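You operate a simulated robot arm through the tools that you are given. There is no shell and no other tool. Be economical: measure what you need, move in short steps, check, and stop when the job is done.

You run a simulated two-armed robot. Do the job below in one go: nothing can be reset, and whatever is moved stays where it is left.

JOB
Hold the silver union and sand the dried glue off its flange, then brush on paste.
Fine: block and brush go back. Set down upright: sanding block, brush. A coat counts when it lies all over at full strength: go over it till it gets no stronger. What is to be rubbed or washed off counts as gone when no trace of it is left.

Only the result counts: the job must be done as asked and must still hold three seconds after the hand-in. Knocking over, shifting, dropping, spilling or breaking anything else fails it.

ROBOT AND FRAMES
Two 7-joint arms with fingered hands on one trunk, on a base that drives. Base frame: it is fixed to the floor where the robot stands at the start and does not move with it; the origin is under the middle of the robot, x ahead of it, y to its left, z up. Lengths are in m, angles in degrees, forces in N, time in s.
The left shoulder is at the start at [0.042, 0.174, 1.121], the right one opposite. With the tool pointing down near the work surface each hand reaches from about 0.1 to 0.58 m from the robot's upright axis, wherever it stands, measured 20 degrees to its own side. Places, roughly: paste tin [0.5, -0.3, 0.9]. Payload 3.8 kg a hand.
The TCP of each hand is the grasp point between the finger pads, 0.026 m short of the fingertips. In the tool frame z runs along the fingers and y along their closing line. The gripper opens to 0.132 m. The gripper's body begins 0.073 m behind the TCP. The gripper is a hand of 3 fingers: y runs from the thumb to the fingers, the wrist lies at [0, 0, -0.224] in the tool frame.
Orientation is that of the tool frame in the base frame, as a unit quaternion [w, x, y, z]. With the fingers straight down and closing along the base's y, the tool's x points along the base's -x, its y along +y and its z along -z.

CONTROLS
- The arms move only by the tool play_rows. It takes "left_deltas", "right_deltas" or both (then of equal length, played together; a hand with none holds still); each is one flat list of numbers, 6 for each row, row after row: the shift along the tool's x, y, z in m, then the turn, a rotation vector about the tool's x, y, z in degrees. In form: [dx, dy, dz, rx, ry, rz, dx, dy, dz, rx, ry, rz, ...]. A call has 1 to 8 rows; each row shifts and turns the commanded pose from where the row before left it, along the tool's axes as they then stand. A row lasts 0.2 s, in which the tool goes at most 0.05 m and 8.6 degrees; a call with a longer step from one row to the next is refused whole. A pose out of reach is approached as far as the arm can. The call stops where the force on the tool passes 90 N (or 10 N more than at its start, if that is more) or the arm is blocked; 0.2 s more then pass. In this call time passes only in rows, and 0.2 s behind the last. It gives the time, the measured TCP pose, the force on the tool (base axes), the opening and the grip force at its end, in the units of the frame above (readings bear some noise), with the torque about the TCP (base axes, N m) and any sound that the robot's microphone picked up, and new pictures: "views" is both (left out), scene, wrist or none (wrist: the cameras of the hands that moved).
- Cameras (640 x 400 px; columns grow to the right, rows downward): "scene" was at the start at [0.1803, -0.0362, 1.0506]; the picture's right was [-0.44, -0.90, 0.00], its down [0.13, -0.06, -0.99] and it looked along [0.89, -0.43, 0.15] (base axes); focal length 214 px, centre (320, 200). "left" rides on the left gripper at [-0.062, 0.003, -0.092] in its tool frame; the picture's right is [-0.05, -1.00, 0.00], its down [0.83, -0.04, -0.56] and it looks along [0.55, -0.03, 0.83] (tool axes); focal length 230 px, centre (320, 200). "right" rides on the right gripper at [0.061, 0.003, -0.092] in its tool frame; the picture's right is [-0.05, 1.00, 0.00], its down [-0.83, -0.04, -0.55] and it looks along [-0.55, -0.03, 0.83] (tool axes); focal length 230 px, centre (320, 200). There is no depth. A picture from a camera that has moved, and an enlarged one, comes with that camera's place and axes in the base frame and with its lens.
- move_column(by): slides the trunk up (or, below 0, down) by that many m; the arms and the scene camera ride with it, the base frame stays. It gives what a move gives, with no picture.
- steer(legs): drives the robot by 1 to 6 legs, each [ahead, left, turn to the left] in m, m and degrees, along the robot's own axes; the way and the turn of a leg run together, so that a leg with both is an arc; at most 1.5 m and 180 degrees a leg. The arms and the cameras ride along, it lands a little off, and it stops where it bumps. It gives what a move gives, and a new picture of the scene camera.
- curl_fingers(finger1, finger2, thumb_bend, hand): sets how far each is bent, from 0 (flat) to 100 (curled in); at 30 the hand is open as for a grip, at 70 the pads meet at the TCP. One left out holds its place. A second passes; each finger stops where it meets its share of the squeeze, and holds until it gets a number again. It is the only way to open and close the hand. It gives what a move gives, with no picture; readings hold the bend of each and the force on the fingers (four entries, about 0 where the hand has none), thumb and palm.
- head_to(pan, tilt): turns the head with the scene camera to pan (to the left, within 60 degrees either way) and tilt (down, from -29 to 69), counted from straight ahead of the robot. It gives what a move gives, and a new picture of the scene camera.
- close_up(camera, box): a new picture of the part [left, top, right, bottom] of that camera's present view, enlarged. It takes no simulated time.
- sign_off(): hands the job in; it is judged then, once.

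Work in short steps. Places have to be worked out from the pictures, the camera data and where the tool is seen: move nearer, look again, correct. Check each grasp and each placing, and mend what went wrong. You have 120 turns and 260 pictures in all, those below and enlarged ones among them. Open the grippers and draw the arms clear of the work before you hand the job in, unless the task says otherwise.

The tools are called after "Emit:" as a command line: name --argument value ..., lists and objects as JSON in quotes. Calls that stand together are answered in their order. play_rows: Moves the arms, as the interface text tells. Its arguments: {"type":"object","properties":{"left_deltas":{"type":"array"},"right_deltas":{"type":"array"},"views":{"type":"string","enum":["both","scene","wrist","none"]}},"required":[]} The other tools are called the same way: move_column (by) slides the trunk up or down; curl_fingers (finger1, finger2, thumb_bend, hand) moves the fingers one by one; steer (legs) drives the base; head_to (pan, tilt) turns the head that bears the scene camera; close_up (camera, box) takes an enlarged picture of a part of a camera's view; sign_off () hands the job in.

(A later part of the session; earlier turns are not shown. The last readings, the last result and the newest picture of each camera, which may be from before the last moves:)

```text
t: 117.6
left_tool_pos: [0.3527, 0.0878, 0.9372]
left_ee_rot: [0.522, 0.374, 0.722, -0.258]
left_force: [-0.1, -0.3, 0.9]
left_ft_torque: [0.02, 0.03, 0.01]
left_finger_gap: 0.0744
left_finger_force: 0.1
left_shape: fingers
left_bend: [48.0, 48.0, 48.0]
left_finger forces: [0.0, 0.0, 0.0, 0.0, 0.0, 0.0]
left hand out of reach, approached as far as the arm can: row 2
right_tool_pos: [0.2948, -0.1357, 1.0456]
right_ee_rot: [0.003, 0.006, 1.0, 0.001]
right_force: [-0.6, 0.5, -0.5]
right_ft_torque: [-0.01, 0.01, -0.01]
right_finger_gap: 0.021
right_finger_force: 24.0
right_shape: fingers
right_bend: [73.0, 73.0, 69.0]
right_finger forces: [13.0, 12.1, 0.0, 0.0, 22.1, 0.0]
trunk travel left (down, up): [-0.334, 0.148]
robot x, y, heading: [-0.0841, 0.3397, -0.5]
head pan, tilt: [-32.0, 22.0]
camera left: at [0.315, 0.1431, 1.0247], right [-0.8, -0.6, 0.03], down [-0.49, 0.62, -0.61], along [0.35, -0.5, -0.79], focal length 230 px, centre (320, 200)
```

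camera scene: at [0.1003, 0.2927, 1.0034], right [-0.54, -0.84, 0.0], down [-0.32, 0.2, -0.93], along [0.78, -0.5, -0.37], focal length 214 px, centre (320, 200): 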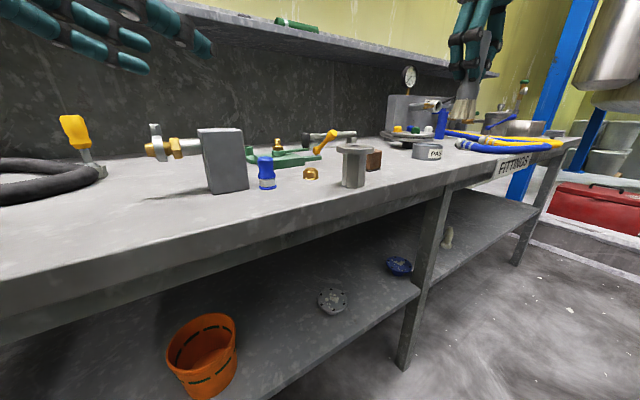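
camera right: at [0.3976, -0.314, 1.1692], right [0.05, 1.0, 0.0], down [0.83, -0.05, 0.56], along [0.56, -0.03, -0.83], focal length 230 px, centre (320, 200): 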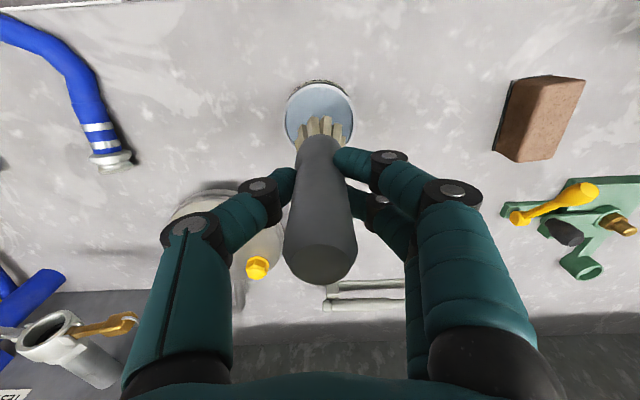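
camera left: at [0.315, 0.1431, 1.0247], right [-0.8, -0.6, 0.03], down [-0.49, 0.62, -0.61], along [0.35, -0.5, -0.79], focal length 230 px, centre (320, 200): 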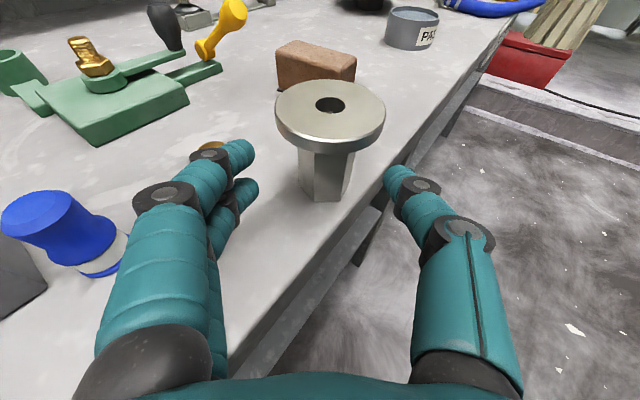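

Use the trunk (−1.7 cm) and base (along the finger axis 4.9 cm) for the final approach.

Emit:
move_column --by -0.017

Emit:
steer --legs '[[0.029, -0.039, 0]]'

Emit:
close_up --camera "left" --box '[0, 0, 640, 400]'

```text
t: 118.2
left_tool_pos: [0.3528, 0.0878, 0.9221]
left_ee_rot: [0.523, 0.373, 0.722, -0.257]
left_force: [0.9, 0.0, -0.2]
left_ft_torque: [0.01, -0.01, 0.01]
left_finger_gap: 0.0743
left_finger_force: 0.0
left_shape: fingers
left_bend: [48.0, 48.0, 48.0]
left_finger forces: [0.0, 0.1, 0.0, 0.0, 0.0, 0.0]
right_tool_pos: [0.2953, -0.1361, 1.0293]
right_ee_rot: [0.003, 0.005, 1.0, 0.001]
right_force: [0.4, -0.5, -0.8]
right_ft_torque: [0.0, 0.02, -0.01]
right_finger_gap: 0.0207
right_finger_force: 23.3
right_shape: fingers
right_bend: [73.0, 73.0, 69.0]
right_finger forces: [13.0, 12.1, 0.1, 0.0, 22.0, 0.0]
trunk travel left (down, up): [-0.317, 0.165]
robot x, y, heading: [-0.0811, 0.3422, -0.7]
head pan, tilt: [-32.0, 22.0]
```

```text
t: 119.2
left_tool_pos: [0.3814, 0.0489, 0.9211]
left_ee_rot: [0.523, 0.373, 0.722, -0.257]
left_force: [0.0, -0.7, 0.1]
left_ft_torque: [-0.02, 0.03, 0.0]
left_finger_gap: 0.0746
left_finger_force: 0.1
left_shape: fingers
left_bend: [48.0, 48.0, 48.0]
left_finger forces: [0.0, 0.0, 0.1, 0.0, 0.1, 0.0]
right_tool_pos: [0.324, -0.1739, 1.0292]
right_ee_rot: [0.003, 0.006, 1.0, 0.002]
right_force: [0.7, -0.9, -0.5]
right_ft_torque: [0.03, 0.02, 0.0]
right_finger_gap: 0.021
right_finger_force: 23.9
right_shape: fingers
right_bend: [73.0, 73.0, 69.0]
right_finger forces: [13.0, 12.1, 0.1, 0.0, 22.2, 0.0]
trunk travel left (down, up): [-0.317, 0.165]
robot x, y, heading: [-0.0528, 0.3039, -0.5]
head pan, tilt: [-32.0, 22.0]
camera scene: at [0.1143, 0.2537, 0.8798], right [-0.54, -0.84, 0.0], down [-0.32, 0.2, -0.93], along [0.78, -0.5, -0.38], focal length 214 px, centre (320, 200)
```

scene: 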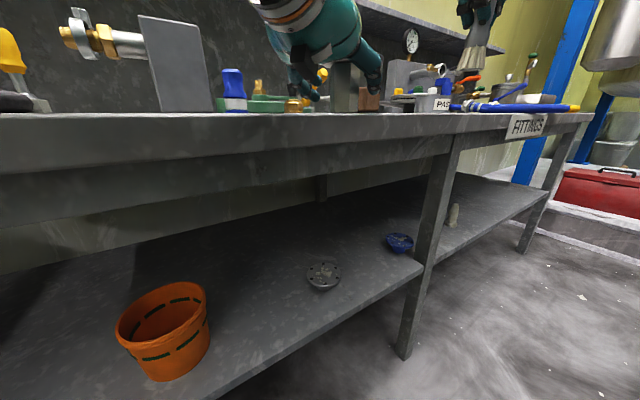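

```text
1.00 times, centred on (320, 200) of left (not enlarged: the box is as wide or as high as the picture)
camera zoom: at [0.3438, 0.1043, 1.0092], right [-0.8, -0.6, 0.03], down [-0.49, 0.62, -0.61], along [0.35, -0.5, -0.79], focal length 230 px, centre (320, 200)
```

zoom: 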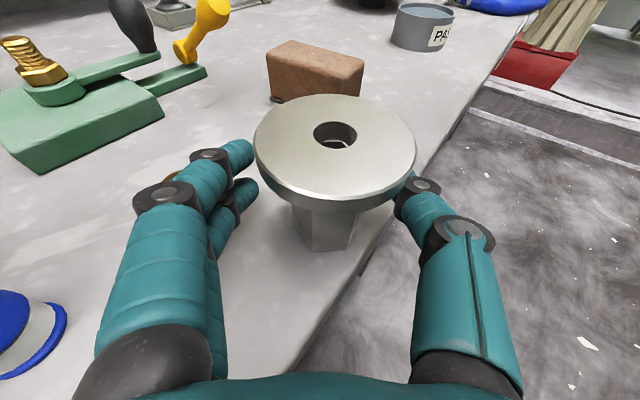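

Stem is centred. Close the left hand.

Emit:
curl_fingers --hand "left" --finger1 80 --finger2 80 --thumb_bend 80

Emit:
close_up --camera "left" --box '[0, 0, 640, 400]'

```text
t: 120.2
left_tool_pos: [0.3817, 0.0488, 0.9212]
left_ee_rot: [0.522, 0.374, 0.721, -0.258]
left_force: [-0.6, -0.2, -0.1]
left_ft_torque: [-0.01, 0.02, 0.0]
left_finger_gap: 0.0195
left_finger_force: 22.5
left_shape: fingers
left_bend: [71.0, 67.0, 68.0]
left_finger forces: [11.6, 10.2, 0.0, 0.1, 23.7, 0.0]
right_tool_pos: [0.3238, -0.1751, 1.0287]
right_ee_rot: [0.004, 0.006, 1.0, 0.002]
right_force: [-0.1, -0.1, -0.8]
right_ft_torque: [-0.02, 0.03, 0.01]
right_finger_gap: 0.0208
right_finger_force: 23.3
right_shape: fingers
right_bend: [73.0, 73.0, 69.0]
right_finger forces: [13.0, 12.1, 0.0, 0.0, 22.2, 0.1]
trunk travel left (down, up): [-0.317, 0.165]
robot x, y, heading: [-0.0524, 0.3074, -0.4]
head pan, tilt: [-32.0, 22.0]
```

```text
1.00 times, centred on (320, 200) of left (not enlarged: the box is as wide or as high as the picture)
camera zoom: at [0.3436, 0.1046, 1.0092], right [-0.8, -0.6, 0.03], down [-0.49, 0.62, -0.61], along [0.35, -0.5, -0.79], focal length 230 px, centre (320, 200)
```

zoom: 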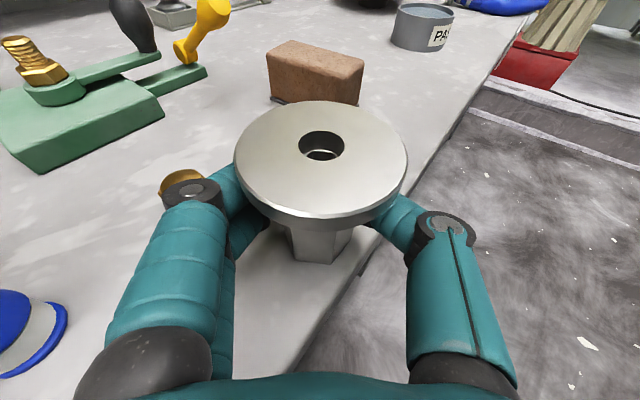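

Held at 22 N, flange centre ≈(0.382,0.051,0.950). Now yaw the right hand −34° and bring the brush over.

Emit:
play_rows --right_deltas '[0, 0, -0.015, 0, 0, 8.4, 0, 0, -0.015, 0, 0, 8.4, 0, 0, -0.015, 0, 0, 8.4, 0, 0, -0.005, 0, 0, 8.4, 0.016, 0.042, 0, 0, 0, 0, 0.016, 0.042, 0, 0, 0, 0, 0.016, 0.042, 0, 0, 0, 0]' --views "wrist"

Emit:
close_up --camera "left" --box '[0, 0, 640, 400]'

```text
t: 121.8
left_tool_pos: [0.382, 0.0501, 0.9211]
left_ee_rot: [0.522, 0.374, 0.722, -0.258]
left_force: [1.0, -0.4, 0.4]
left_ft_torque: [-0.01, 0.01, -0.02]
left_finger_gap: 0.0197
left_finger_force: 22.0
left_shape: fingers
left_bend: [71.0, 67.0, 68.0]
left_finger forces: [11.4, 10.1, 0.1, 0.1, 23.6, 0.0]
right_tool_pos: [0.3534, -0.042, 1.077]
right_ee_rot: [0.004, 0.294, 0.956, 0.002]
right_force: [0.1, 0.7, -1.7]
right_ft_torque: [0.01, -0.03, -0.03]
right_finger_gap: 0.0208
right_finger_force: 23.8
right_shape: fingers
right_bend: [73.0, 73.0, 69.0]
right_finger forces: [12.9, 12.1, 0.0, 0.0, 22.1, 0.0]
trunk travel left (down, up): [-0.317, 0.165]
robot x, y, heading: [-0.0551, 0.305, -0.5]
head pan, tilt: [-32.0, 22.0]
camera right: at [0.3033, -0.0054, 1.1707], right [0.61, 0.8, 0.01], down [0.66, -0.5, 0.56], along [0.45, -0.33, -0.83], focal length 230 px, centre (320, 200)
```

right: 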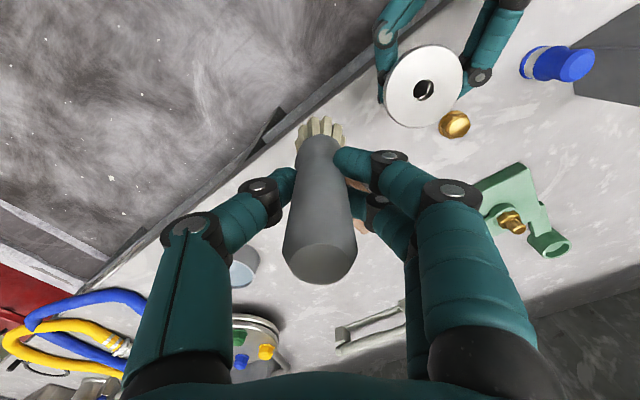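

```text
1.00 times, centred on (320, 200) of left (not enlarged: the box is as wide or as high as the picture)
camera zoom: at [0.3439, 0.1052, 1.0092], right [-0.8, -0.6, 0.03], down [-0.49, 0.62, -0.61], along [0.35, -0.5, -0.79], focal length 230 px, centre (320, 200)
```

zoom: 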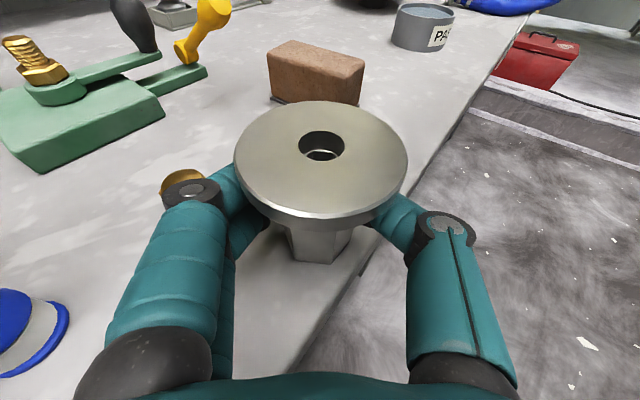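

Move over the flange and lower to near contact.

Emit:
play_rows --right_deltas '[0.0094, 0.031, 0, 0, 0, 0, 0.0094, 0.031, 0, 0, 0, 0, 0.0094, 0.031, 0.005, 0, 0, 0, 0, 0, 0.02, 0, 0, 0, 0, 0, 0.01, 0, 0, 0]' --views "wrist"

Emit:
close_up --camera "left" --box '[0, 0, 640, 400]'

```text
t: 123.0
left_tool_pos: [0.3819, 0.0495, 0.9226]
left_ee_rot: [0.523, 0.373, 0.722, -0.257]
left_force: [0.3, 0.5, -0.2]
left_ft_torque: [-0.01, 0.01, 0.04]
left_finger_gap: 0.0193
left_finger_force: 23.0
left_shape: fingers
left_bend: [71.0, 67.0, 68.0]
left_finger forces: [11.4, 10.2, 0.0, 0.0, 23.6, 0.0]
right_tool_pos: [0.3836, 0.0491, 1.046]
right_ee_rot: [0.003, 0.294, 0.956, 0.002]
right_force: [0.7, 0.7, -1.7]
right_ft_torque: [0.02, -0.01, -0.02]
right_finger_gap: 0.0208
right_finger_force: 23.0
right_shape: fingers
right_bend: [72.0, 73.0, 69.0]
right_finger forces: [12.9, 11.9, 0.1, 0.0, 22.0, 0.0]
trunk travel left (down, up): [-0.317, 0.165]
robot x, y, heading: [-0.0518, 0.3037, -0.6]
head pan, tilt: [-32.0, 22.0]
camera right: at [0.3343, 0.0857, 1.1366], right [0.6, 0.8, 0.01], down [0.66, -0.5, 0.56], along [0.45, -0.33, -0.83], focal length 230 px, centre (320, 200)
```

right: 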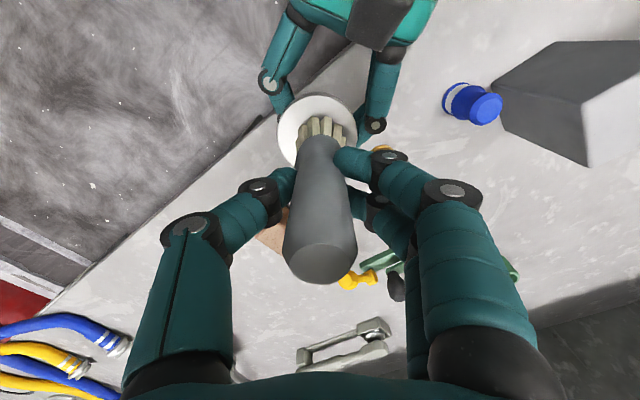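

```text
1.00 times, centred on (320, 200) of left (not enlarged: the box is as wide or as high as the picture)
camera zoom: at [0.3438, 0.1048, 1.0092], right [-0.8, -0.6, 0.03], down [-0.49, 0.62, -0.61], along [0.35, -0.5, -0.79], focal length 230 px, centre (320, 200)
```

zoom: 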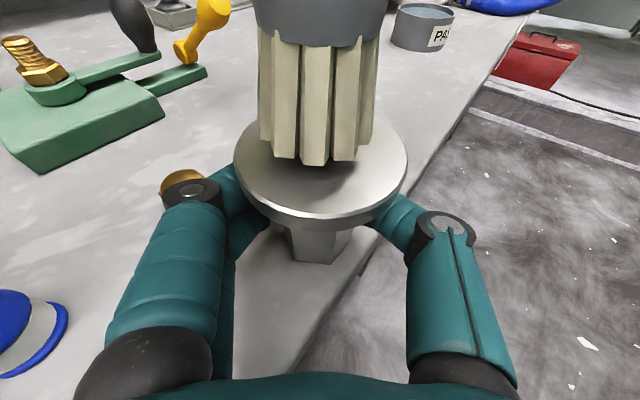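

Just above the centre. Lower in small steps to touch lightly.

Emit:
play_rows --right_deltas '[0, 0, 0.004, 0, 0, 0, 0, 0, 0.003, 0, 0, 0]' --views "none"

Emit:
close_up --camera "left" --box '[160, 40, 480, 240]'

```text
t: 123.6
left_tool_pos: [0.3819, 0.0497, 0.9216]
left_ee_rot: [0.523, 0.373, 0.722, -0.257]
left_force: [-0.4, -0.6, 0.6]
left_ft_torque: [-0.01, 0.0, -0.02]
left_finger_gap: 0.0194
left_finger_force: 22.4
left_shape: fingers
left_bend: [71.0, 67.0, 68.0]
left_finger forces: [11.4, 10.1, 0.0, 0.0, 23.4, 0.0]
right_tool_pos: [0.3838, 0.048, 1.0379]
right_ee_rot: [0.004, 0.294, 0.956, 0.003]
right_force: [0.1, -0.1, -0.7]
right_ft_torque: [-0.02, -0.02, 0.0]
right_finger_gap: 0.0207
right_finger_force: 23.4
right_shape: fingers
right_bend: [72.0, 73.0, 69.0]
right_finger forces: [13.0, 12.1, 0.0, 0.0, 22.1, 0.0]
trunk travel left (down, up): [-0.317, 0.165]
robot x, y, heading: [-0.0512, 0.3017, -0.7]
head pan, tilt: [-32.0, 22.0]
```

```text
2.00 times, centred on (320, 140) of left
camera zoom: at [0.3436, 0.1046, 1.0093], right [-0.8, -0.6, 0.03], down [-0.49, 0.62, -0.61], along [0.35, -0.5, -0.79], focal length 460 px, centre (320, 320)
```

zoom: 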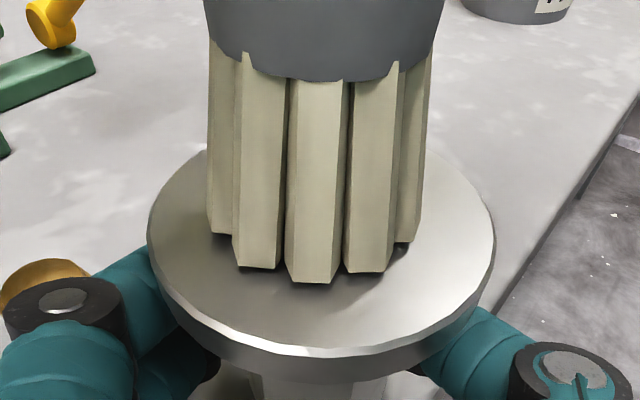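

Still a tiny gap. Two more 2 mm steps.

Emit:
play_rows --right_deltas '[0, 0, 0.002, 0, 0, 0, 0, 0, 0.002, 0, 0, 0]' --views "none"

```text
t: 124.2
left_tool_pos: [0.3814, 0.0505, 0.9212]
left_ee_rot: [0.522, 0.374, 0.722, -0.258]
left_force: [0.4, -0.4, -3.2]
left_ft_torque: [-0.02, 0.02, 0.03]
left_finger_gap: 0.0194
left_finger_force: 22.7
left_shape: fingers
left_bend: [71.0, 67.0, 68.0]
left_finger forces: [11.8, 10.8, 0.0, 0.0, 23.5, 0.0]
right_tool_pos: [0.3842, 0.0499, 1.0343]
right_ee_rot: [0.004, 0.294, 0.956, 0.003]
right_force: [0.2, -0.6, 8.3]
right_ft_torque: [-0.03, 0.05, 0.01]
right_finger_gap: 0.0207
right_finger_force: 24.7
right_shape: fingers
right_bend: [73.0, 73.0, 69.0]
right_finger forces: [13.6, 12.5, 0.1, 0.0, 23.0, 0.0]
trunk travel left (down, up): [-0.317, 0.165]
robot x, y, heading: [-0.0529, 0.3023, -0.6]
head pan, tilt: [-32.0, 22.0]
```

8 N contact. Brush strokes over the flange.

Emit:
play_rows --right_deltas '[0, 0.014, 0, 0, 0, 0, 0.012, -0.007, 0, 0, 0, 0, 0, -0.014, 0, 0, 0, 0, -0.012, -0.008, 0, 0, 0, 0, -0.013, 0.008, 0, 0, 0, 0, 0, 0.014, 0, 0, 0, 0, 0.006, 0.006, 0, 0, 0, 0, 0.007, -0.013, 0, 0, 0, 0]' --views "none"

Emit:
close_up --camera "left" --box '[160, 40, 480, 240]'

```text
t: 126.0
left_tool_pos: [0.3798, 0.049, 0.9224]
left_ee_rot: [0.522, 0.374, 0.722, -0.257]
left_force: [-1.6, 0.5, -3.1]
left_ft_torque: [0.11, -0.06, -0.02]
left_finger_gap: 0.0186
left_finger_force: 21.4
left_shape: fingers
left_bend: [72.0, 68.0, 68.0]
left_finger forces: [9.7, 10.8, 0.0, 0.0, 22.4, 0.0]
right_tool_pos: [0.3822, 0.0489, 1.0342]
right_ee_rot: [0.005, 0.294, 0.956, 0.003]
right_force: [2.1, 0.8, 9.1]
right_ft_torque: [0.07, -0.06, -0.03]
right_finger_gap: 0.0211
right_finger_force: 25.1
right_shape: fingers
right_bend: [72.0, 73.0, 69.0]
right_finger forces: [13.8, 13.6, 0.1, 0.0, 21.9, 0.0]
trunk travel left (down, up): [-0.317, 0.165]
robot x, y, heading: [-0.0522, 0.3067, -0.7]
head pan, tilt: [-32.0, 22.0]
```

```text
2.00 times, centred on (320, 140) of left
camera zoom: at [0.3425, 0.1044, 1.0096], right [-0.8, -0.6, 0.03], down [-0.49, 0.62, -0.61], along [0.35, -0.5, -0.79], focal length 460 px, centre (320, 320)
```

zoom: 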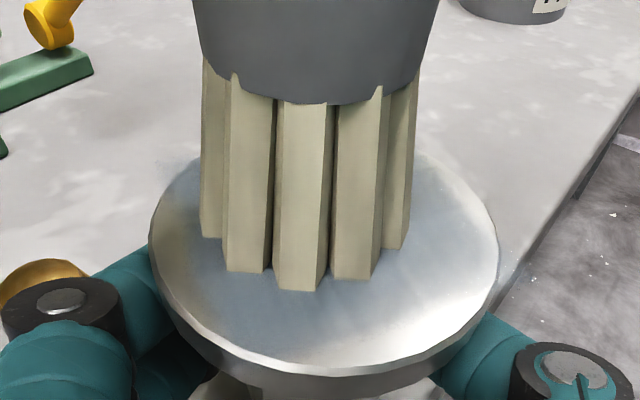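

Paste is going on (bluish). Continue with full circular passes at 17 mm radius.

Emit:
play_rows --right_deltas '[0, 0.017, 0, 0, 0, 0, 0.012, -0.005, 0, 0, 0, 0, 0.005, -0.012, 0, 0, 0, 0, -0.005, -0.012, 0, 0, 0, 0, -0.012, -0.005, 0, 0, 0, 0, -0.012, 0.005, 0, 0, 0, 0, -0.005, 0.012, 0, 0, 0, 0, 0.005, 0.012, 0, 0, 0, 0]' --views "none"

Emit:
play_rows --right_deltas '[0.012, 0.005, 0, 0, 0, 0, 0.012, -0.005, 0, 0, 0, 0, 0.005, -0.012, 0, 0, 0, 0, -0.005, -0.012, 0, 0, 0, 0, -0.012, -0.005, 0, 0, 0, 0, -0.012, 0.005, 0, 0, 0, 0, -0.005, 0.012, 0, 0, 0, 0, 0.005, 0.012, 0, 0, 0, 0]' --views "none"

Emit:
close_up --camera "left" --box '[160, 40, 480, 240]'

```text
t: 127.8
left_tool_pos: [0.3837, 0.0497, 0.9207]
left_ee_rot: [0.522, 0.375, 0.722, -0.258]
left_force: [1.8, 3.4, -3.9]
left_ft_torque: [-0.15, 0.18, 0.05]
left_finger_gap: 0.018
left_finger_force: 21.6
left_shape: fingers
left_bend: [71.0, 68.0, 69.0]
left_finger forces: [13.9, 10.0, 0.1, 0.0, 19.6, 0.0]
right_tool_pos: [0.3997, 0.0521, 1.0336]
right_ee_rot: [0.004, 0.294, 0.956, 0.002]
right_force: [-0.9, -3.8, 9.0]
right_ft_torque: [-0.17, 0.16, 0.01]
right_finger_gap: 0.0209
right_finger_force: 25.6
right_shape: fingers
right_bend: [72.0, 73.0, 69.0]
right_finger forces: [13.6, 11.8, 0.1, 0.0, 25.4, 0.1]
trunk travel left (down, up): [-0.317, 0.165]
robot x, y, heading: [-0.0549, 0.3027, -0.6]
head pan, tilt: [-32.0, 22.0]
```

```text
t: 129.6
left_tool_pos: [0.3816, 0.0499, 0.9211]
left_ee_rot: [0.522, 0.374, 0.722, -0.258]
left_force: [0.2, 3.0, -3.3]
left_ft_torque: [-0.07, 0.15, 0.05]
left_finger_gap: 0.0174
left_finger_force: 21.1
left_shape: fingers
left_bend: [72.0, 69.0, 69.0]
left_finger forces: [13.0, 9.8, 0.0, 0.1, 19.8, 0.0]
right_tool_pos: [0.4008, 0.0527, 1.0345]
right_ee_rot: [0.005, 0.294, 0.956, 0.003]
right_force: [-0.8, -2.1, 6.9]
right_ft_torque: [-0.1, 0.09, 0.02]
right_finger_gap: 0.0205
right_finger_force: 24.0
right_shape: fingers
right_bend: [72.0, 73.0, 69.0]
right_finger forces: [13.7, 11.8, 0.0, 0.1, 24.1, 0.1]
trunk travel left (down, up): [-0.317, 0.165]
robot x, y, heading: [-0.0527, 0.3036, -0.5]
head pan, tilt: [-32.0, 22.0]
```

```text
2.00 times, centred on (320, 140) of left
camera zoom: at [0.3438, 0.1051, 1.0092], right [-0.8, -0.6, 0.03], down [-0.49, 0.62, -0.61], along [0.35, -0.5, -0.79], focal length 460 px, centre (320, 320)
```

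zoom: 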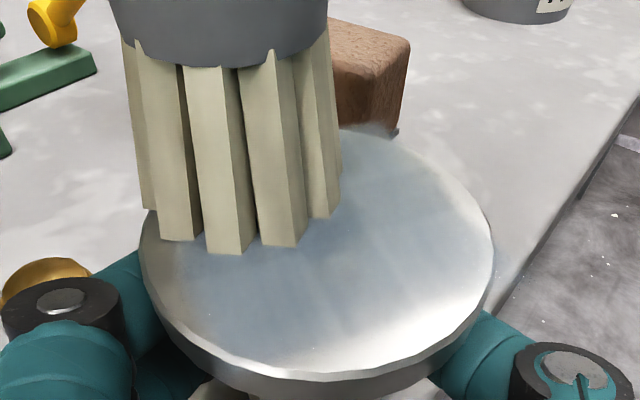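

Good coverage but the rim nearest the left hand is weaker. Circle shifted 6 mm toward that side.

Emit:
play_rows --right_deltas '[0.018, 0.004, 0, 0, 0, 0, 0.01, -0.004, 0, 0, 0, 0, 0.004, -0.01, 0, 0, 0, 0, -0.004, -0.01, 0, 0, 0, 0, -0.01, -0.007, 0, 0, 0, 0, 0.012, 0.005, 0, 0, 0, 0, 0.002, 0.012, 0, 0, 0, 0, -0.004, 0.01, 0, 0, 0, 0]' --views "none"

Emit:
play_rows --right_deltas '[0.003, -0.01, 0, 0, 0, 0, -0.003, -0.012, 0, 0, 0, 0, -0.014, -0.008, 0, 0, 0, 0, -0.014, 0.006, 0, 0, 0, 0, -0.004, 0.014, 0, 0, 0, 0, 0.012, 0.014, 0, 0, 0, 0, 0.004, -0.012, -0.03, 0, 0, 0, -0.03, -0.03, -0.02, 0, 0, 0]' --views "none"

Emit:
close_up --camera "left" --box '[160, 40, 480, 240]'

```text
t: 131.4
left_tool_pos: [0.3827, 0.0505, 0.9217]
left_ee_rot: [0.522, 0.374, 0.722, -0.258]
left_force: [1.0, 1.2, -1.6]
left_ft_torque: [-0.11, 0.14, -0.02]
left_finger_gap: 0.0174
left_finger_force: 21.8
left_shape: fingers
left_bend: [72.0, 69.0, 69.0]
left_finger forces: [13.6, 9.7, 0.0, 0.0, 19.9, 0.0]
right_tool_pos: [0.378, 0.0687, 1.0336]
right_ee_rot: [0.003, 0.294, 0.956, 0.003]
right_force: [-1.7, -0.7, 4.9]
right_ft_torque: [-0.06, 0.08, 0.02]
right_finger_gap: 0.0208
right_finger_force: 23.1
right_shape: fingers
right_bend: [72.0, 73.0, 69.0]
right_finger forces: [13.2, 11.5, 0.0, 0.0, 23.2, 0.1]
trunk travel left (down, up): [-0.317, 0.165]
robot x, y, heading: [-0.0554, 0.3045, -0.5]
head pan, tilt: [-32.0, 22.0]
```

```text
t: 133.2
left_tool_pos: [0.3814, 0.048, 0.9208]
left_ee_rot: [0.522, 0.375, 0.722, -0.257]
left_force: [0.2, 1.3, -0.1]
left_ft_torque: [0.02, 0.0, -0.01]
left_finger_gap: 0.0169
left_finger_force: 21.0
left_shape: fingers
left_bend: [72.0, 69.0, 69.0]
left_finger forces: [10.5, 10.2, 0.0, 0.0, 20.1, 0.0]
right_tool_pos: [0.3907, 0.0098, 1.083]
right_ee_rot: [0.003, 0.294, 0.956, 0.003]
right_force: [-0.3, -0.5, -0.8]
right_ft_torque: [0.01, -0.04, 0.04]
right_finger_gap: 0.021
right_finger_force: 22.8
right_shape: fingers
right_bend: [72.0, 73.0, 69.0]
right_finger forces: [13.3, 11.4, 0.1, 0.0, 21.6, 0.0]
trunk travel left (down, up): [-0.317, 0.165]
robot x, y, heading: [-0.0554, 0.3059, -0.7]
head pan, tilt: [-32.0, 22.0]
```

```text
2.00 times, centred on (320, 140) of left
camera zoom: at [0.3436, 0.1041, 1.0093], right [-0.8, -0.6, 0.03], down [-0.49, 0.62, -0.61], along [0.35, -0.5, -0.79], focal length 460 px, centre (320, 320)
```

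zoom: 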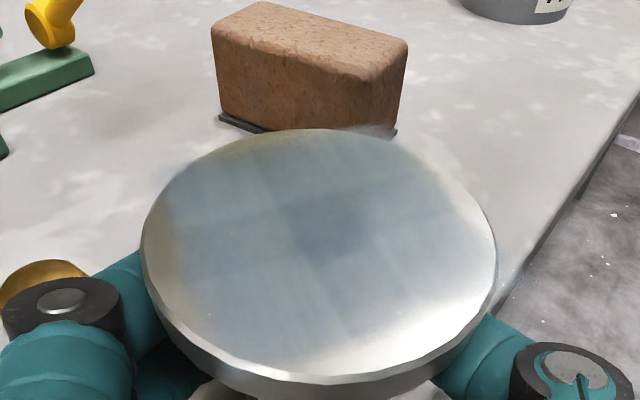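

Coat is translucent and thin at the rim. I'll raster systematically over the whole flange with wider limits.

Emit:
play_rows --right_deltas '[0.013, 0.008, 0.02, 0, 0, 0, 0, 0, 0.0305, 0, 0, 0, 0, 0.016, 0, 0, 0, 0, 0, 0.016, 0, 0, 0, 0, 0, 0.016, 0, 0, 0, 0, 0.01, 0, 0, 0, 0, 0, 0, -0.016, 0, 0, 0, 0, 0, -0.016, 0, 0, 0, 0]' --views "none"

Emit:
play_rows --right_deltas '[0, -0.016, 0, 0, 0, 0, 0.01, 0, 0, 0, 0, 0, 0, 0.016, 0, 0, 0, 0, 0, 0.016, 0, 0, 0, 0, 0, 0.016, 0, 0, 0, 0, 0.01, 0, 0, 0, 0, 0, 0, -0.016, 0, 0, 0, 0, 0, -0.016, 0, 0, 0, 0]' --views "none"

Emit:
play_rows --right_deltas '[0, -0.016, 0, 0, 0, 0, 0.009, 0, 0, 0, 0, 0, 0, 0.014, 0, 0, 0, 0, 0, 0.014, 0, 0, 0, 0, 0, 0.012, 0, 0, 0, 0, -0.019, 0, 0, 0, 0, 0, 0, -0.018, 0, 0, 0, 0, -0.035, -0.025, -0.025, 0, 0, 0]' --views "none"

Emit:
close_up --camera "left" --box '[160, 40, 480, 240]'

```text
t: 135.0
left_tool_pos: [0.3812, 0.0486, 0.921]
left_ee_rot: [0.522, 0.375, 0.722, -0.258]
left_force: [-1.8, -1.9, -4.8]
left_ft_torque: [0.08, 0.03, -0.01]
left_finger_gap: 0.0169
left_finger_force: 20.2
left_shape: fingers
left_bend: [72.0, 69.0, 69.0]
left_finger forces: [10.3, 9.0, 0.1, 0.0, 22.0, 0.0]
right_tool_pos: [0.3877, 0.0436, 1.0332]
right_ee_rot: [0.003, 0.294, 0.956, 0.002]
right_force: [1.4, 2.2, 8.8]
right_ft_torque: [0.1, -0.01, 0.01]
right_finger_gap: 0.0208
right_finger_force: 25.5
right_shape: fingers
right_bend: [72.0, 73.0, 69.0]
right_finger forces: [15.3, 12.6, 0.0, 0.0, 22.2, 0.1]
trunk travel left (down, up): [-0.317, 0.165]
robot x, y, heading: [-0.055, 0.3049, -0.6]
head pan, tilt: [-32.0, 22.0]
```

```text
t: 136.8
left_tool_pos: [0.3806, 0.0487, 0.9219]
left_ee_rot: [0.523, 0.374, 0.721, -0.258]
left_force: [-0.9, -4.3, -2.3]
left_ft_torque: [0.11, -0.06, 0.05]
left_finger_gap: 0.0159
left_finger_force: 21.0
left_shape: fingers
left_bend: [72.0, 69.0, 69.0]
left_finger forces: [9.8, 9.7, 0.0, 0.1, 22.1, 0.0]
right_tool_pos: [0.3707, 0.056, 1.033]
right_ee_rot: [0.004, 0.294, 0.956, 0.003]
right_force: [1.2, 3.5, 12.6]
right_ft_torque: [0.11, -0.06, -0.01]
right_finger_gap: 0.0208
right_finger_force: 25.6
right_shape: fingers
right_bend: [72.0, 73.0, 69.0]
right_finger forces: [15.5, 13.9, 0.1, 0.0, 22.7, 0.0]
trunk travel left (down, up): [-0.317, 0.165]
robot x, y, heading: [-0.054, 0.304, -0.8]
head pan, tilt: [-32.0, 22.0]
```

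```text
t: 138.6
left_tool_pos: [0.3831, 0.0487, 0.9217]
left_ee_rot: [0.522, 0.374, 0.722, -0.257]
left_force: [0.8, -0.4, -0.1]
left_ft_torque: [-0.02, 0.0, 0.0]
left_finger_gap: 0.0131
left_finger_force: 17.7
left_shape: fingers
left_bend: [72.0, 70.0, 70.0]
left_finger forces: [8.7, 9.0, 0.0, 0.0, 17.1, 0.0]
right_tool_pos: [0.3992, 0.0121, 1.0582]
right_ee_rot: [0.003, 0.295, 0.956, 0.002]
right_force: [0.5, -1.1, 0.0]
right_ft_torque: [-0.01, -0.01, 0.01]
right_finger_gap: 0.0209
right_finger_force: 22.6
right_shape: fingers
right_bend: [72.0, 73.0, 69.0]
right_finger forces: [13.0, 11.4, 0.0, 0.0, 21.5, 0.0]
trunk travel left (down, up): [-0.317, 0.165]
robot x, y, heading: [-0.0533, 0.3064, -0.4]
head pan, tilt: [-32.0, 22.0]
```

```text
2.00 times, centred on (320, 140) of left
camera zoom: at [0.3435, 0.1044, 1.0092], right [-0.8, -0.6, 0.03], down [-0.49, 0.62, -0.61], along [0.35, -0.5, -0.79], focal length 460 px, centre (320, 320)
```

zoom: 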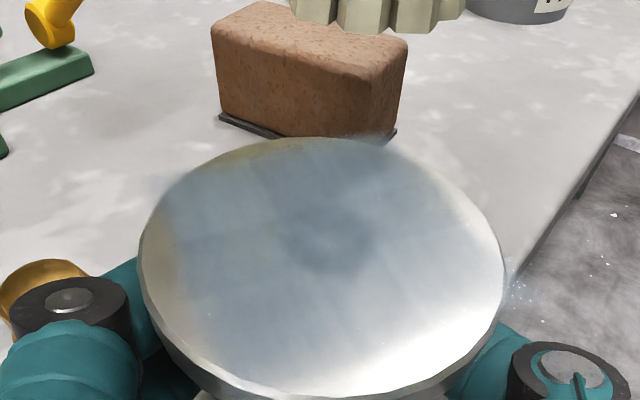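

Let me zoom in to judge the rim coverage.

Emit:
close_up --camera "left" --box '[225, 100, 415, 245]'

Emit:
close_up --camera "right" --box '[220, 30, 420, 155]'

```text
2.76 times, centred on (320, 172) of left
camera zoom: at [0.3435, 0.1044, 1.0092], right [-0.8, -0.6, 0.03], down [-0.49, 0.62, -0.61], along [0.35, -0.5, -0.79], focal length 635 px, centre (320, 276)
```

zoom: 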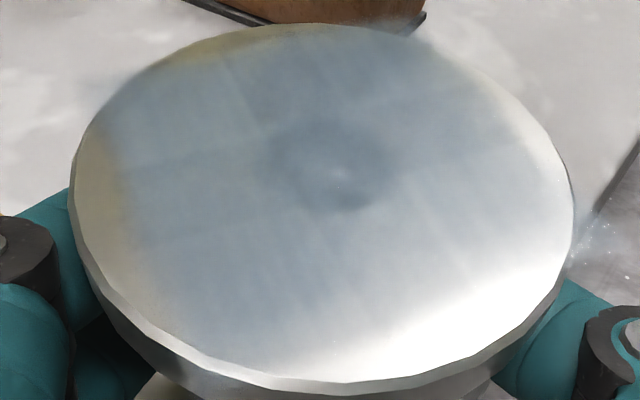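

```text
3.20 times, centred on (320, 92) of right
camera zoom: at [0.3494, 0.0484, 1.1501], right [0.6, 0.8, 0.01], down [0.66, -0.5, 0.56], along [0.45, -0.33, -0.83], focal length 736 px, centre (320, 544)
```

zoom: 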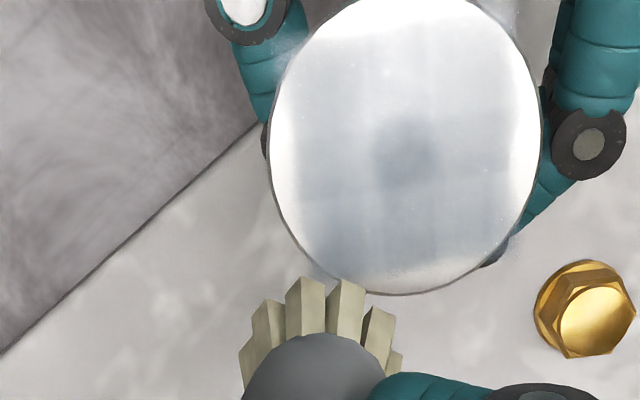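

The coat looks like a fixed square zone with fully covered cells, corners spilling past the rim. I'll make another complete raster and compare the strength.

Emit:
play_rows --right_deltas '[0.0235, 0.0028, 0.01, 0, 0, 0, 0, 0, 0.0155, 0, 0, 0, 0, 0.016, 0, 0, 0, 0, 0, 0.016, 0, 0, 0, 0, 0, 0.016, 0, 0, 0, 0, 0.01, 0, 0, 0, 0, 0, 0, -0.016, 0, 0, 0, 0, 0, -0.016, 0, 0, 0, 0]' --views "none"

Emit:
play_rows --right_deltas '[0, -0.016, 0, 0, 0, 0, 0.01, 0, 0, 0, 0, 0, 0, 0.016, 0, 0, 0, 0, 0, 0.016, 0, 0, 0, 0, 0, 0.016, 0, 0, 0, 0, 0.01, 0, 0, 0, 0, 0, 0, -0.016, 0, 0, 0, 0, 0, -0.016, 0, 0, 0, 0]' --views "none"

Emit:
play_rows --right_deltas '[0, -0.016, 0, 0, 0, 0, 0.007, 0, 0, 0, 0, 0, 0, 0.014, 0, 0, 0, 0, 0, 0.014, 0, 0, 0, 0, 0, 0.012, 0, 0, 0, 0, -0.017, 0, 0, 0, 0, 0, 0, -0.018, 0, 0, 0, 0, -0.035, -0.025, -0.025, 0, 0, 0]' --views "none"

Emit:
close_up --camera "left" --box '[225, 100, 415, 245]'

Emit:
close_up --camera "right" --box '[220, 30, 420, 155]'

```text
t: 140.4
left_tool_pos: [0.3823, 0.0493, 0.9216]
left_ee_rot: [0.523, 0.374, 0.721, -0.258]
left_force: [-1.8, -1.4, -3.5]
left_ft_torque: [0.0, 0.01, 0.01]
left_finger_gap: 0.0115
left_finger_force: 17.6
left_shape: fingers
left_bend: [73.0, 70.0, 71.0]
left_finger forces: [9.1, 8.2, 0.0, 0.0, 17.6, 0.0]
right_tool_pos: [0.3815, 0.0473, 1.0327]
right_ee_rot: [0.002, 0.295, 0.956, 0.002]
right_force: [0.5, 1.0, 5.7]
right_ft_torque: [0.07, 0.01, 0.01]
right_finger_gap: 0.0206
right_finger_force: 25.3
right_shape: fingers
right_bend: [72.0, 73.0, 69.0]
right_finger forces: [14.9, 12.5, 0.0, 0.0, 22.5, 0.1]
trunk travel left (down, up): [-0.317, 0.165]
robot x, y, heading: [-0.052, 0.3049, -0.6]
head pan, tilt: [-32.0, 22.0]
```

```text
t: 142.2
left_tool_pos: [0.3805, 0.0502, 0.922]
left_ee_rot: [0.523, 0.374, 0.721, -0.258]
left_force: [-0.4, -3.8, -0.5]
left_ft_torque: [0.01, -0.06, 0.0]
left_finger_gap: 0.0086
left_finger_force: 16.6
left_shape: fingers
left_bend: [73.0, 70.0, 71.0]
left_finger forces: [7.8, 8.5, 0.0, 0.0, 17.1, 0.0]
right_tool_pos: [0.3653, 0.0607, 1.0326]
right_ee_rot: [0.004, 0.294, 0.956, 0.004]
right_force: [1.9, 3.9, 11.9]
right_ft_torque: [0.15, -0.09, 0.02]
right_finger_gap: 0.0207
right_finger_force: 26.1
right_shape: fingers
right_bend: [72.0, 73.0, 69.0]
right_finger forces: [16.0, 13.9, 0.0, 0.0, 22.2, 0.0]
trunk travel left (down, up): [-0.317, 0.165]
robot x, y, heading: [-0.0513, 0.304, -0.6]
head pan, tilt: [-32.0, 22.0]
```

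```text
t: 144.0
left_tool_pos: [0.3808, 0.0486, 0.9222]
left_ee_rot: [0.523, 0.374, 0.721, -0.258]
left_force: [-1.3, -0.6, -0.6]
left_ft_torque: [-0.03, 0.01, 0.0]
left_finger_gap: 0.0
left_finger_force: 0.4
left_shape: fingers
left_bend: [74.0, 72.0, 75.0]
left_finger forces: [0.6, 0.0, 0.1, 0.0, 0.2, 0.1]
right_tool_pos: [0.3882, 0.0173, 1.0576]
right_ee_rot: [0.002, 0.294, 0.956, 0.002]
right_force: [-0.2, -0.3, -1.4]
right_ft_torque: [0.03, 0.01, 0.02]
right_finger_gap: 0.0208
right_finger_force: 22.9
right_shape: fingers
right_bend: [72.0, 73.0, 68.0]
right_finger forces: [13.1, 11.0, 0.0, 0.0, 21.2, 0.0]
trunk travel left (down, up): [-0.317, 0.165]
robot x, y, heading: [-0.0517, 0.3022, -0.6]
head pan, tilt: [-32.0, 22.0]
```

```text
2.76 times, centred on (320, 172) of left
camera zoom: at [0.3433, 0.1044, 1.0097], right [-0.8, -0.6, 0.03], down [-0.49, 0.62, -0.61], along [0.35, -0.5, -0.79], focal length 635 px, centre (320, 276)
```

zoom: 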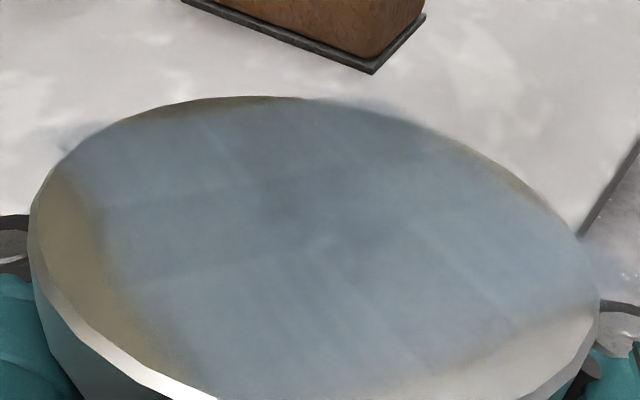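

```text
3.20 times, centred on (320, 92) of right
camera zoom: at [0.3391, 0.0537, 1.151], right [0.6, 0.8, 0.01], down [0.66, -0.5, 0.56], along [0.45, -0.33, -0.83], focal length 736 px, centre (320, 544)
```

zoom: 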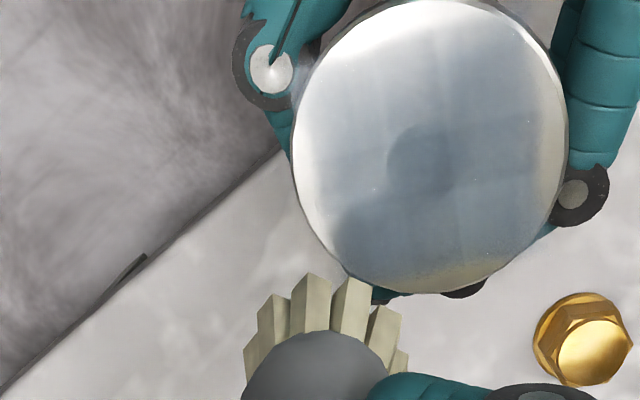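

The union slid into the palm cage (grip 0). Check its stance.

Emit:
close_up --camera "left" --box '[0, 0, 640, 400]'

Emit:
close_up --camera "scene" --box '[240, 20, 440, 145]'

```text
1.00 times, centred on (320, 200) of left (not enlarged: the box is as wide or as high as the picture)
camera zoom: at [0.3433, 0.1044, 1.0097], right [-0.8, -0.6, 0.03], down [-0.49, 0.62, -0.61], along [0.35, -0.5, -0.79], focal length 230 px, centre (320, 200)
```

zoom: 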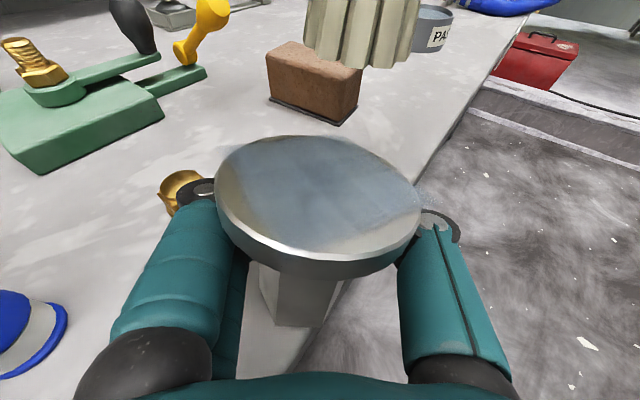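

```text
3.20 times, centred on (340, 82) of scene
camera zoom: at [0.1141, 0.2539, 0.8799], right [-0.54, -0.84, 0.0], down [-0.32, 0.2, -0.93], along [0.78, -0.5, -0.37], focal length 686 px, centre (256, 576)
```

zoom: 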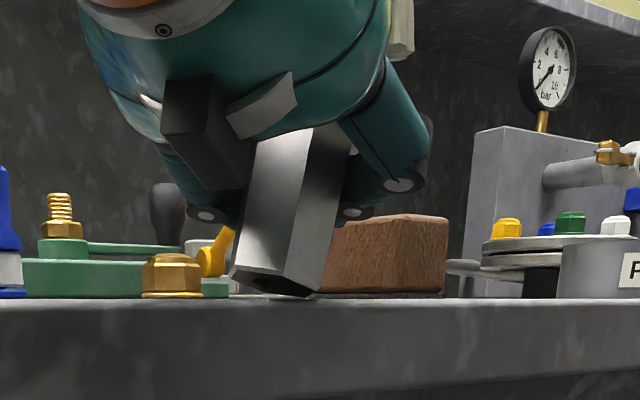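

The union leans ~15° in the cage. As before, opening slightly (fingers still caging it) should let it settle upright.

Emit:
curl_fingers --hand "left" --finger1 65 --finger2 65 --thumb_bend 66

Emit:
close_up --camera "left" --box '[0, 0, 640, 400]'

Emit:
close_up --camera "scene" --box '[240, 20, 440, 145]'

```text
t: 145.0
left_tool_pos: [0.3822, 0.0491, 0.9222]
left_ee_rot: [0.523, 0.374, 0.721, -0.258]
left_force: [-0.2, 0.0, 0.3]
left_ft_torque: [-0.03, 0.02, -0.01]
left_finger_gap: 0.0179
left_finger_force: 0.0
left_shape: fingers
left_bend: [65.0, 65.0, 66.0]
left_finger forces: [0.4, 0.0, 0.0, 0.1, 0.3, 0.0]
right_tool_pos: [0.388, 0.0179, 1.0598]
right_ee_rot: [0.003, 0.295, 0.955, 0.002]
right_force: [0.4, -0.5, -0.5]
right_ft_torque: [0.01, 0.04, -0.03]
right_finger_gap: 0.021
right_finger_force: 22.1
right_shape: fingers
right_bend: [72.0, 73.0, 68.0]
right_finger forces: [13.1, 11.1, 0.0, 0.0, 21.2, 0.1]
trunk travel left (down, up): [-0.317, 0.165]
robot x, y, heading: [-0.0516, 0.3024, -0.6]
head pan, tilt: [-32.0, 22.0]
```

```text
1.00 times, centred on (320, 200) of left (not enlarged: the box is as wide or as high as the picture)
camera zoom: at [0.3435, 0.1048, 1.0094], right [-0.8, -0.6, 0.03], down [-0.49, 0.62, -0.61], along [0.35, -0.5, -0.79], focal length 230 px, centre (320, 200)
```

zoom: 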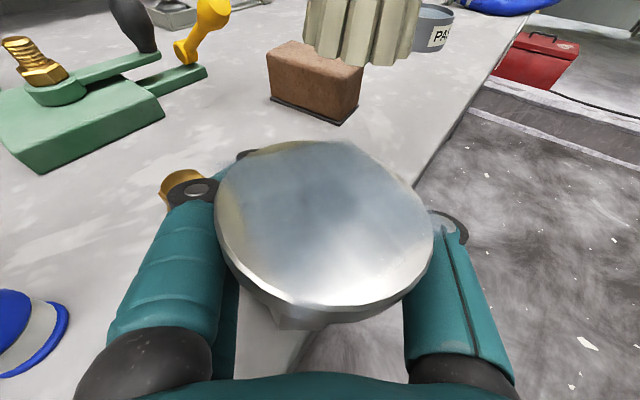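

```text
3.20 times, centred on (340, 82) of scene
camera zoom: at [0.114, 0.2541, 0.8799], right [-0.54, -0.84, 0.0], down [-0.32, 0.2, -0.93], along [0.78, -0.5, -0.37], focal length 686 px, centre (256, 576)
```

zoom: 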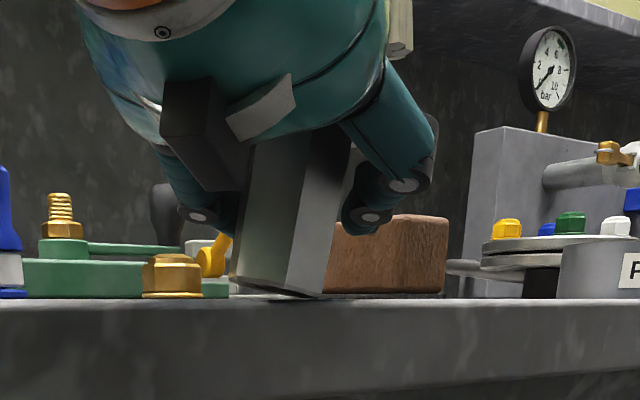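

The union is nearly upright but close to the bench edge, with its flange resting on the hand. I'll open, retreat 4 cm along the hand axis so the pads are at the stem.

Emit:
curl_fingers --hand "left" --finger1 50 --finger2 50 --thumb_bend 46

Emit:
steer --legs '[[-0.0244, 0.033, 0]]'

Emit:
close_up --camera "left" --box '[0, 0, 640, 400]'

```text
t: 146.0
left_tool_pos: [0.3818, 0.0488, 0.9213]
left_ee_rot: [0.522, 0.374, 0.722, -0.258]
left_force: [-0.4, 0.7, 0.2]
left_ft_torque: [0.0, 0.0, -0.01]
left_finger_gap: 0.074
left_finger_force: 0.4
left_shape: fingers
left_bend: [50.0, 50.0, 46.0]
left_finger forces: [0.3, 0.1, 0.0, 0.1, 0.0, 0.0]
right_tool_pos: [0.389, 0.0182, 1.0583]
right_ee_rot: [0.003, 0.294, 0.956, 0.003]
right_force: [0.1, 0.0, -0.1]
right_ft_torque: [-0.01, -0.01, -0.01]
right_finger_gap: 0.0209
right_finger_force: 22.7
right_shape: fingers
right_bend: [72.0, 73.0, 68.0]
right_finger forces: [13.1, 11.0, 0.0, 0.0, 21.2, 0.1]
trunk travel left (down, up): [-0.317, 0.165]
robot x, y, heading: [-0.051, 0.3032, -0.6]
head pan, tilt: [-32.0, 22.0]
```

```text
t: 147.0
left_tool_pos: [0.3579, 0.0818, 0.9227]
left_ee_rot: [0.523, 0.374, 0.721, -0.258]
left_force: [0.4, 0.1, 0.5]
left_ft_torque: [0.0, -0.06, -0.05]
left_finger_gap: 0.0744
left_finger_force: 0.0
left_shape: fingers
left_bend: [50.0, 50.0, 46.0]
left_finger forces: [0.0, 0.0, 0.0, 0.0, 0.0, 0.1]
right_tool_pos: [0.3647, 0.0515, 1.0591]
right_ee_rot: [0.004, 0.294, 0.956, 0.003]
right_force: [0.1, -0.1, -0.5]
right_ft_torque: [-0.01, -0.02, -0.02]
right_finger_gap: 0.021
right_finger_force: 23.1
right_shape: fingers
right_bend: [72.0, 73.0, 68.0]
right_finger forces: [13.1, 11.0, 0.0, 0.0, 21.2, 0.0]
trunk travel left (down, up): [-0.317, 0.165]
robot x, y, heading: [-0.0763, 0.3357, -0.7]
head pan, tilt: [-32.0, 22.0]
camera scene: at [0.0894, 0.2869, 0.88], right [-0.54, -0.84, 0.0], down [-0.32, 0.2, -0.93], along [0.78, -0.5, -0.37], focal length 214 px, centre (320, 200)
```

scene: 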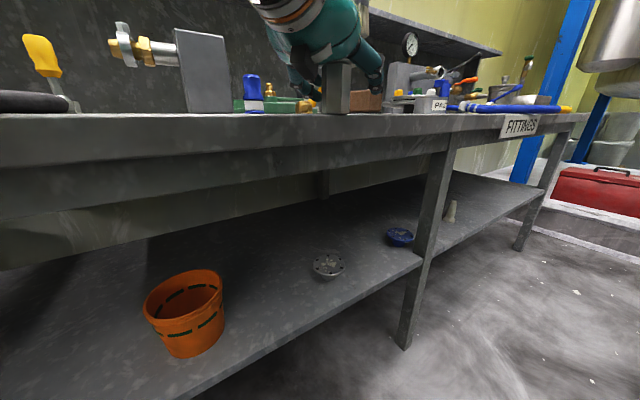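

```text
1.00 times, centred on (320, 200) of left (not enlarged: the box is as wide or as high as the picture)
camera zoom: at [0.3189, 0.1376, 1.0096], right [-0.8, -0.6, 0.03], down [-0.49, 0.62, -0.61], along [0.35, -0.5, -0.79], focal length 230 px, centre (320, 200)
```

zoom: 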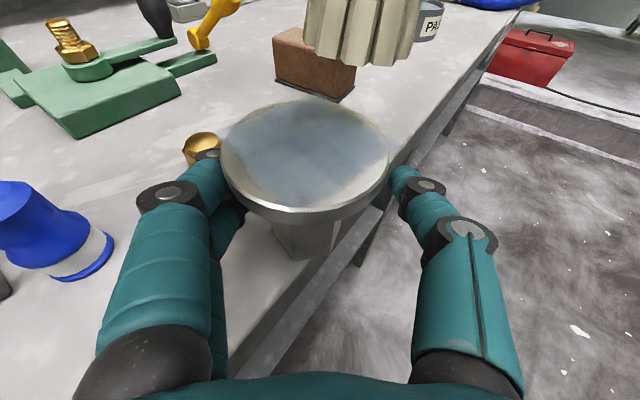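

Upright again. Close the pinch and slide it forward to a safer place away from the edge.

Emit:
curl_fingers --hand "left" --finger1 82 --finger2 82 --thumb_bend 82

Emit:
steer --legs '[[0.03, -0.05, 0]]'

Emit:
close_up --camera "left" --box '[0, 0, 640, 400]'

```text
t: 148.0
left_tool_pos: [0.3581, 0.0818, 0.9206]
left_ee_rot: [0.523, 0.373, 0.722, -0.257]
left_force: [0.5, 0.1, -1.3]
left_ft_torque: [-0.01, 0.0, -0.02]
left_finger_gap: 0.0152
left_finger_force: 22.8
left_shape: fingers
left_bend: [72.0, 69.0, 71.0]
left_finger forces: [12.2, 10.8, 0.1, 0.0, 21.9, 0.1]
right_tool_pos: [0.3646, 0.0513, 1.0581]
right_ee_rot: [0.003, 0.294, 0.956, 0.003]
right_force: [1.3, 0.1, 0.3]
right_ft_torque: [-0.01, 0.0, -0.04]
right_finger_gap: 0.0208
right_finger_force: 22.7
right_shape: fingers
right_bend: [72.0, 73.0, 68.0]
right_finger forces: [13.1, 11.1, 0.0, 0.0, 21.2, 0.1]
trunk travel left (down, up): [-0.317, 0.165]
robot x, y, heading: [-0.0785, 0.3366, -0.8]
head pan, tilt: [-32.0, 22.0]
```

```text
t: 149.1
left_tool_pos: [0.3881, 0.0319, 0.9208]
left_ee_rot: [0.522, 0.374, 0.722, -0.258]
left_force: [-0.4, 0.4, -2.1]
left_ft_torque: [-0.04, -0.01, 0.02]
left_finger_gap: 0.0152
left_finger_force: 22.5
left_shape: fingers
left_bend: [72.0, 70.0, 71.0]
left_finger forces: [11.9, 11.1, 0.1, 0.0, 21.4, 0.1]
right_tool_pos: [0.3942, 0.0007, 1.0584]
right_ee_rot: [0.003, 0.295, 0.956, 0.002]
right_force: [-0.4, 0.7, -0.8]
right_ft_torque: [0.0, 0.01, -0.02]
right_finger_gap: 0.0208
right_finger_force: 22.6
right_shape: fingers
right_bend: [72.0, 73.0, 68.0]
right_finger forces: [13.0, 10.9, 0.0, 0.1, 21.3, 0.0]
trunk travel left (down, up): [-0.317, 0.165]
robot x, y, heading: [-0.0462, 0.2854, -0.7]
head pan, tilt: [-32.0, 22.0]
camera scene: at [0.1195, 0.2367, 0.8798], right [-0.54, -0.84, 0.0], down [-0.32, 0.2, -0.93], along [0.78, -0.5, -0.38], focal length 214 px, centre (320, 200)
```

scene: 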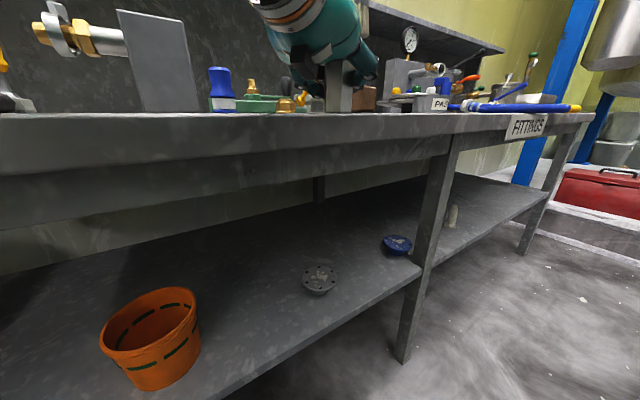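

```text
1.00 times, centred on (320, 200) of left (not enlarged: the box is as wide or as high as the picture)
camera zoom: at [0.349, 0.0874, 1.009], right [-0.8, -0.6, 0.03], down [-0.49, 0.62, -0.61], along [0.35, -0.5, -0.79], focal length 230 px, centre (320, 200)
```

zoom: 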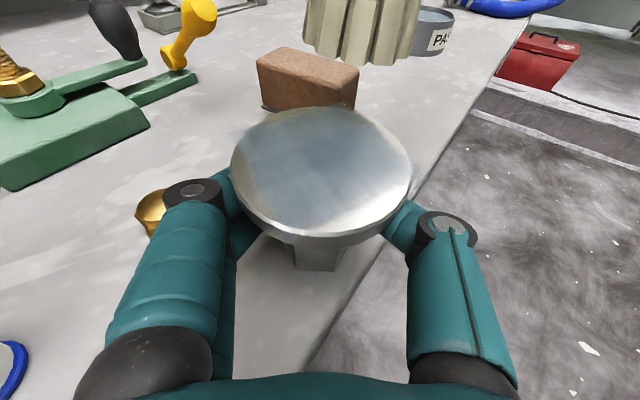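

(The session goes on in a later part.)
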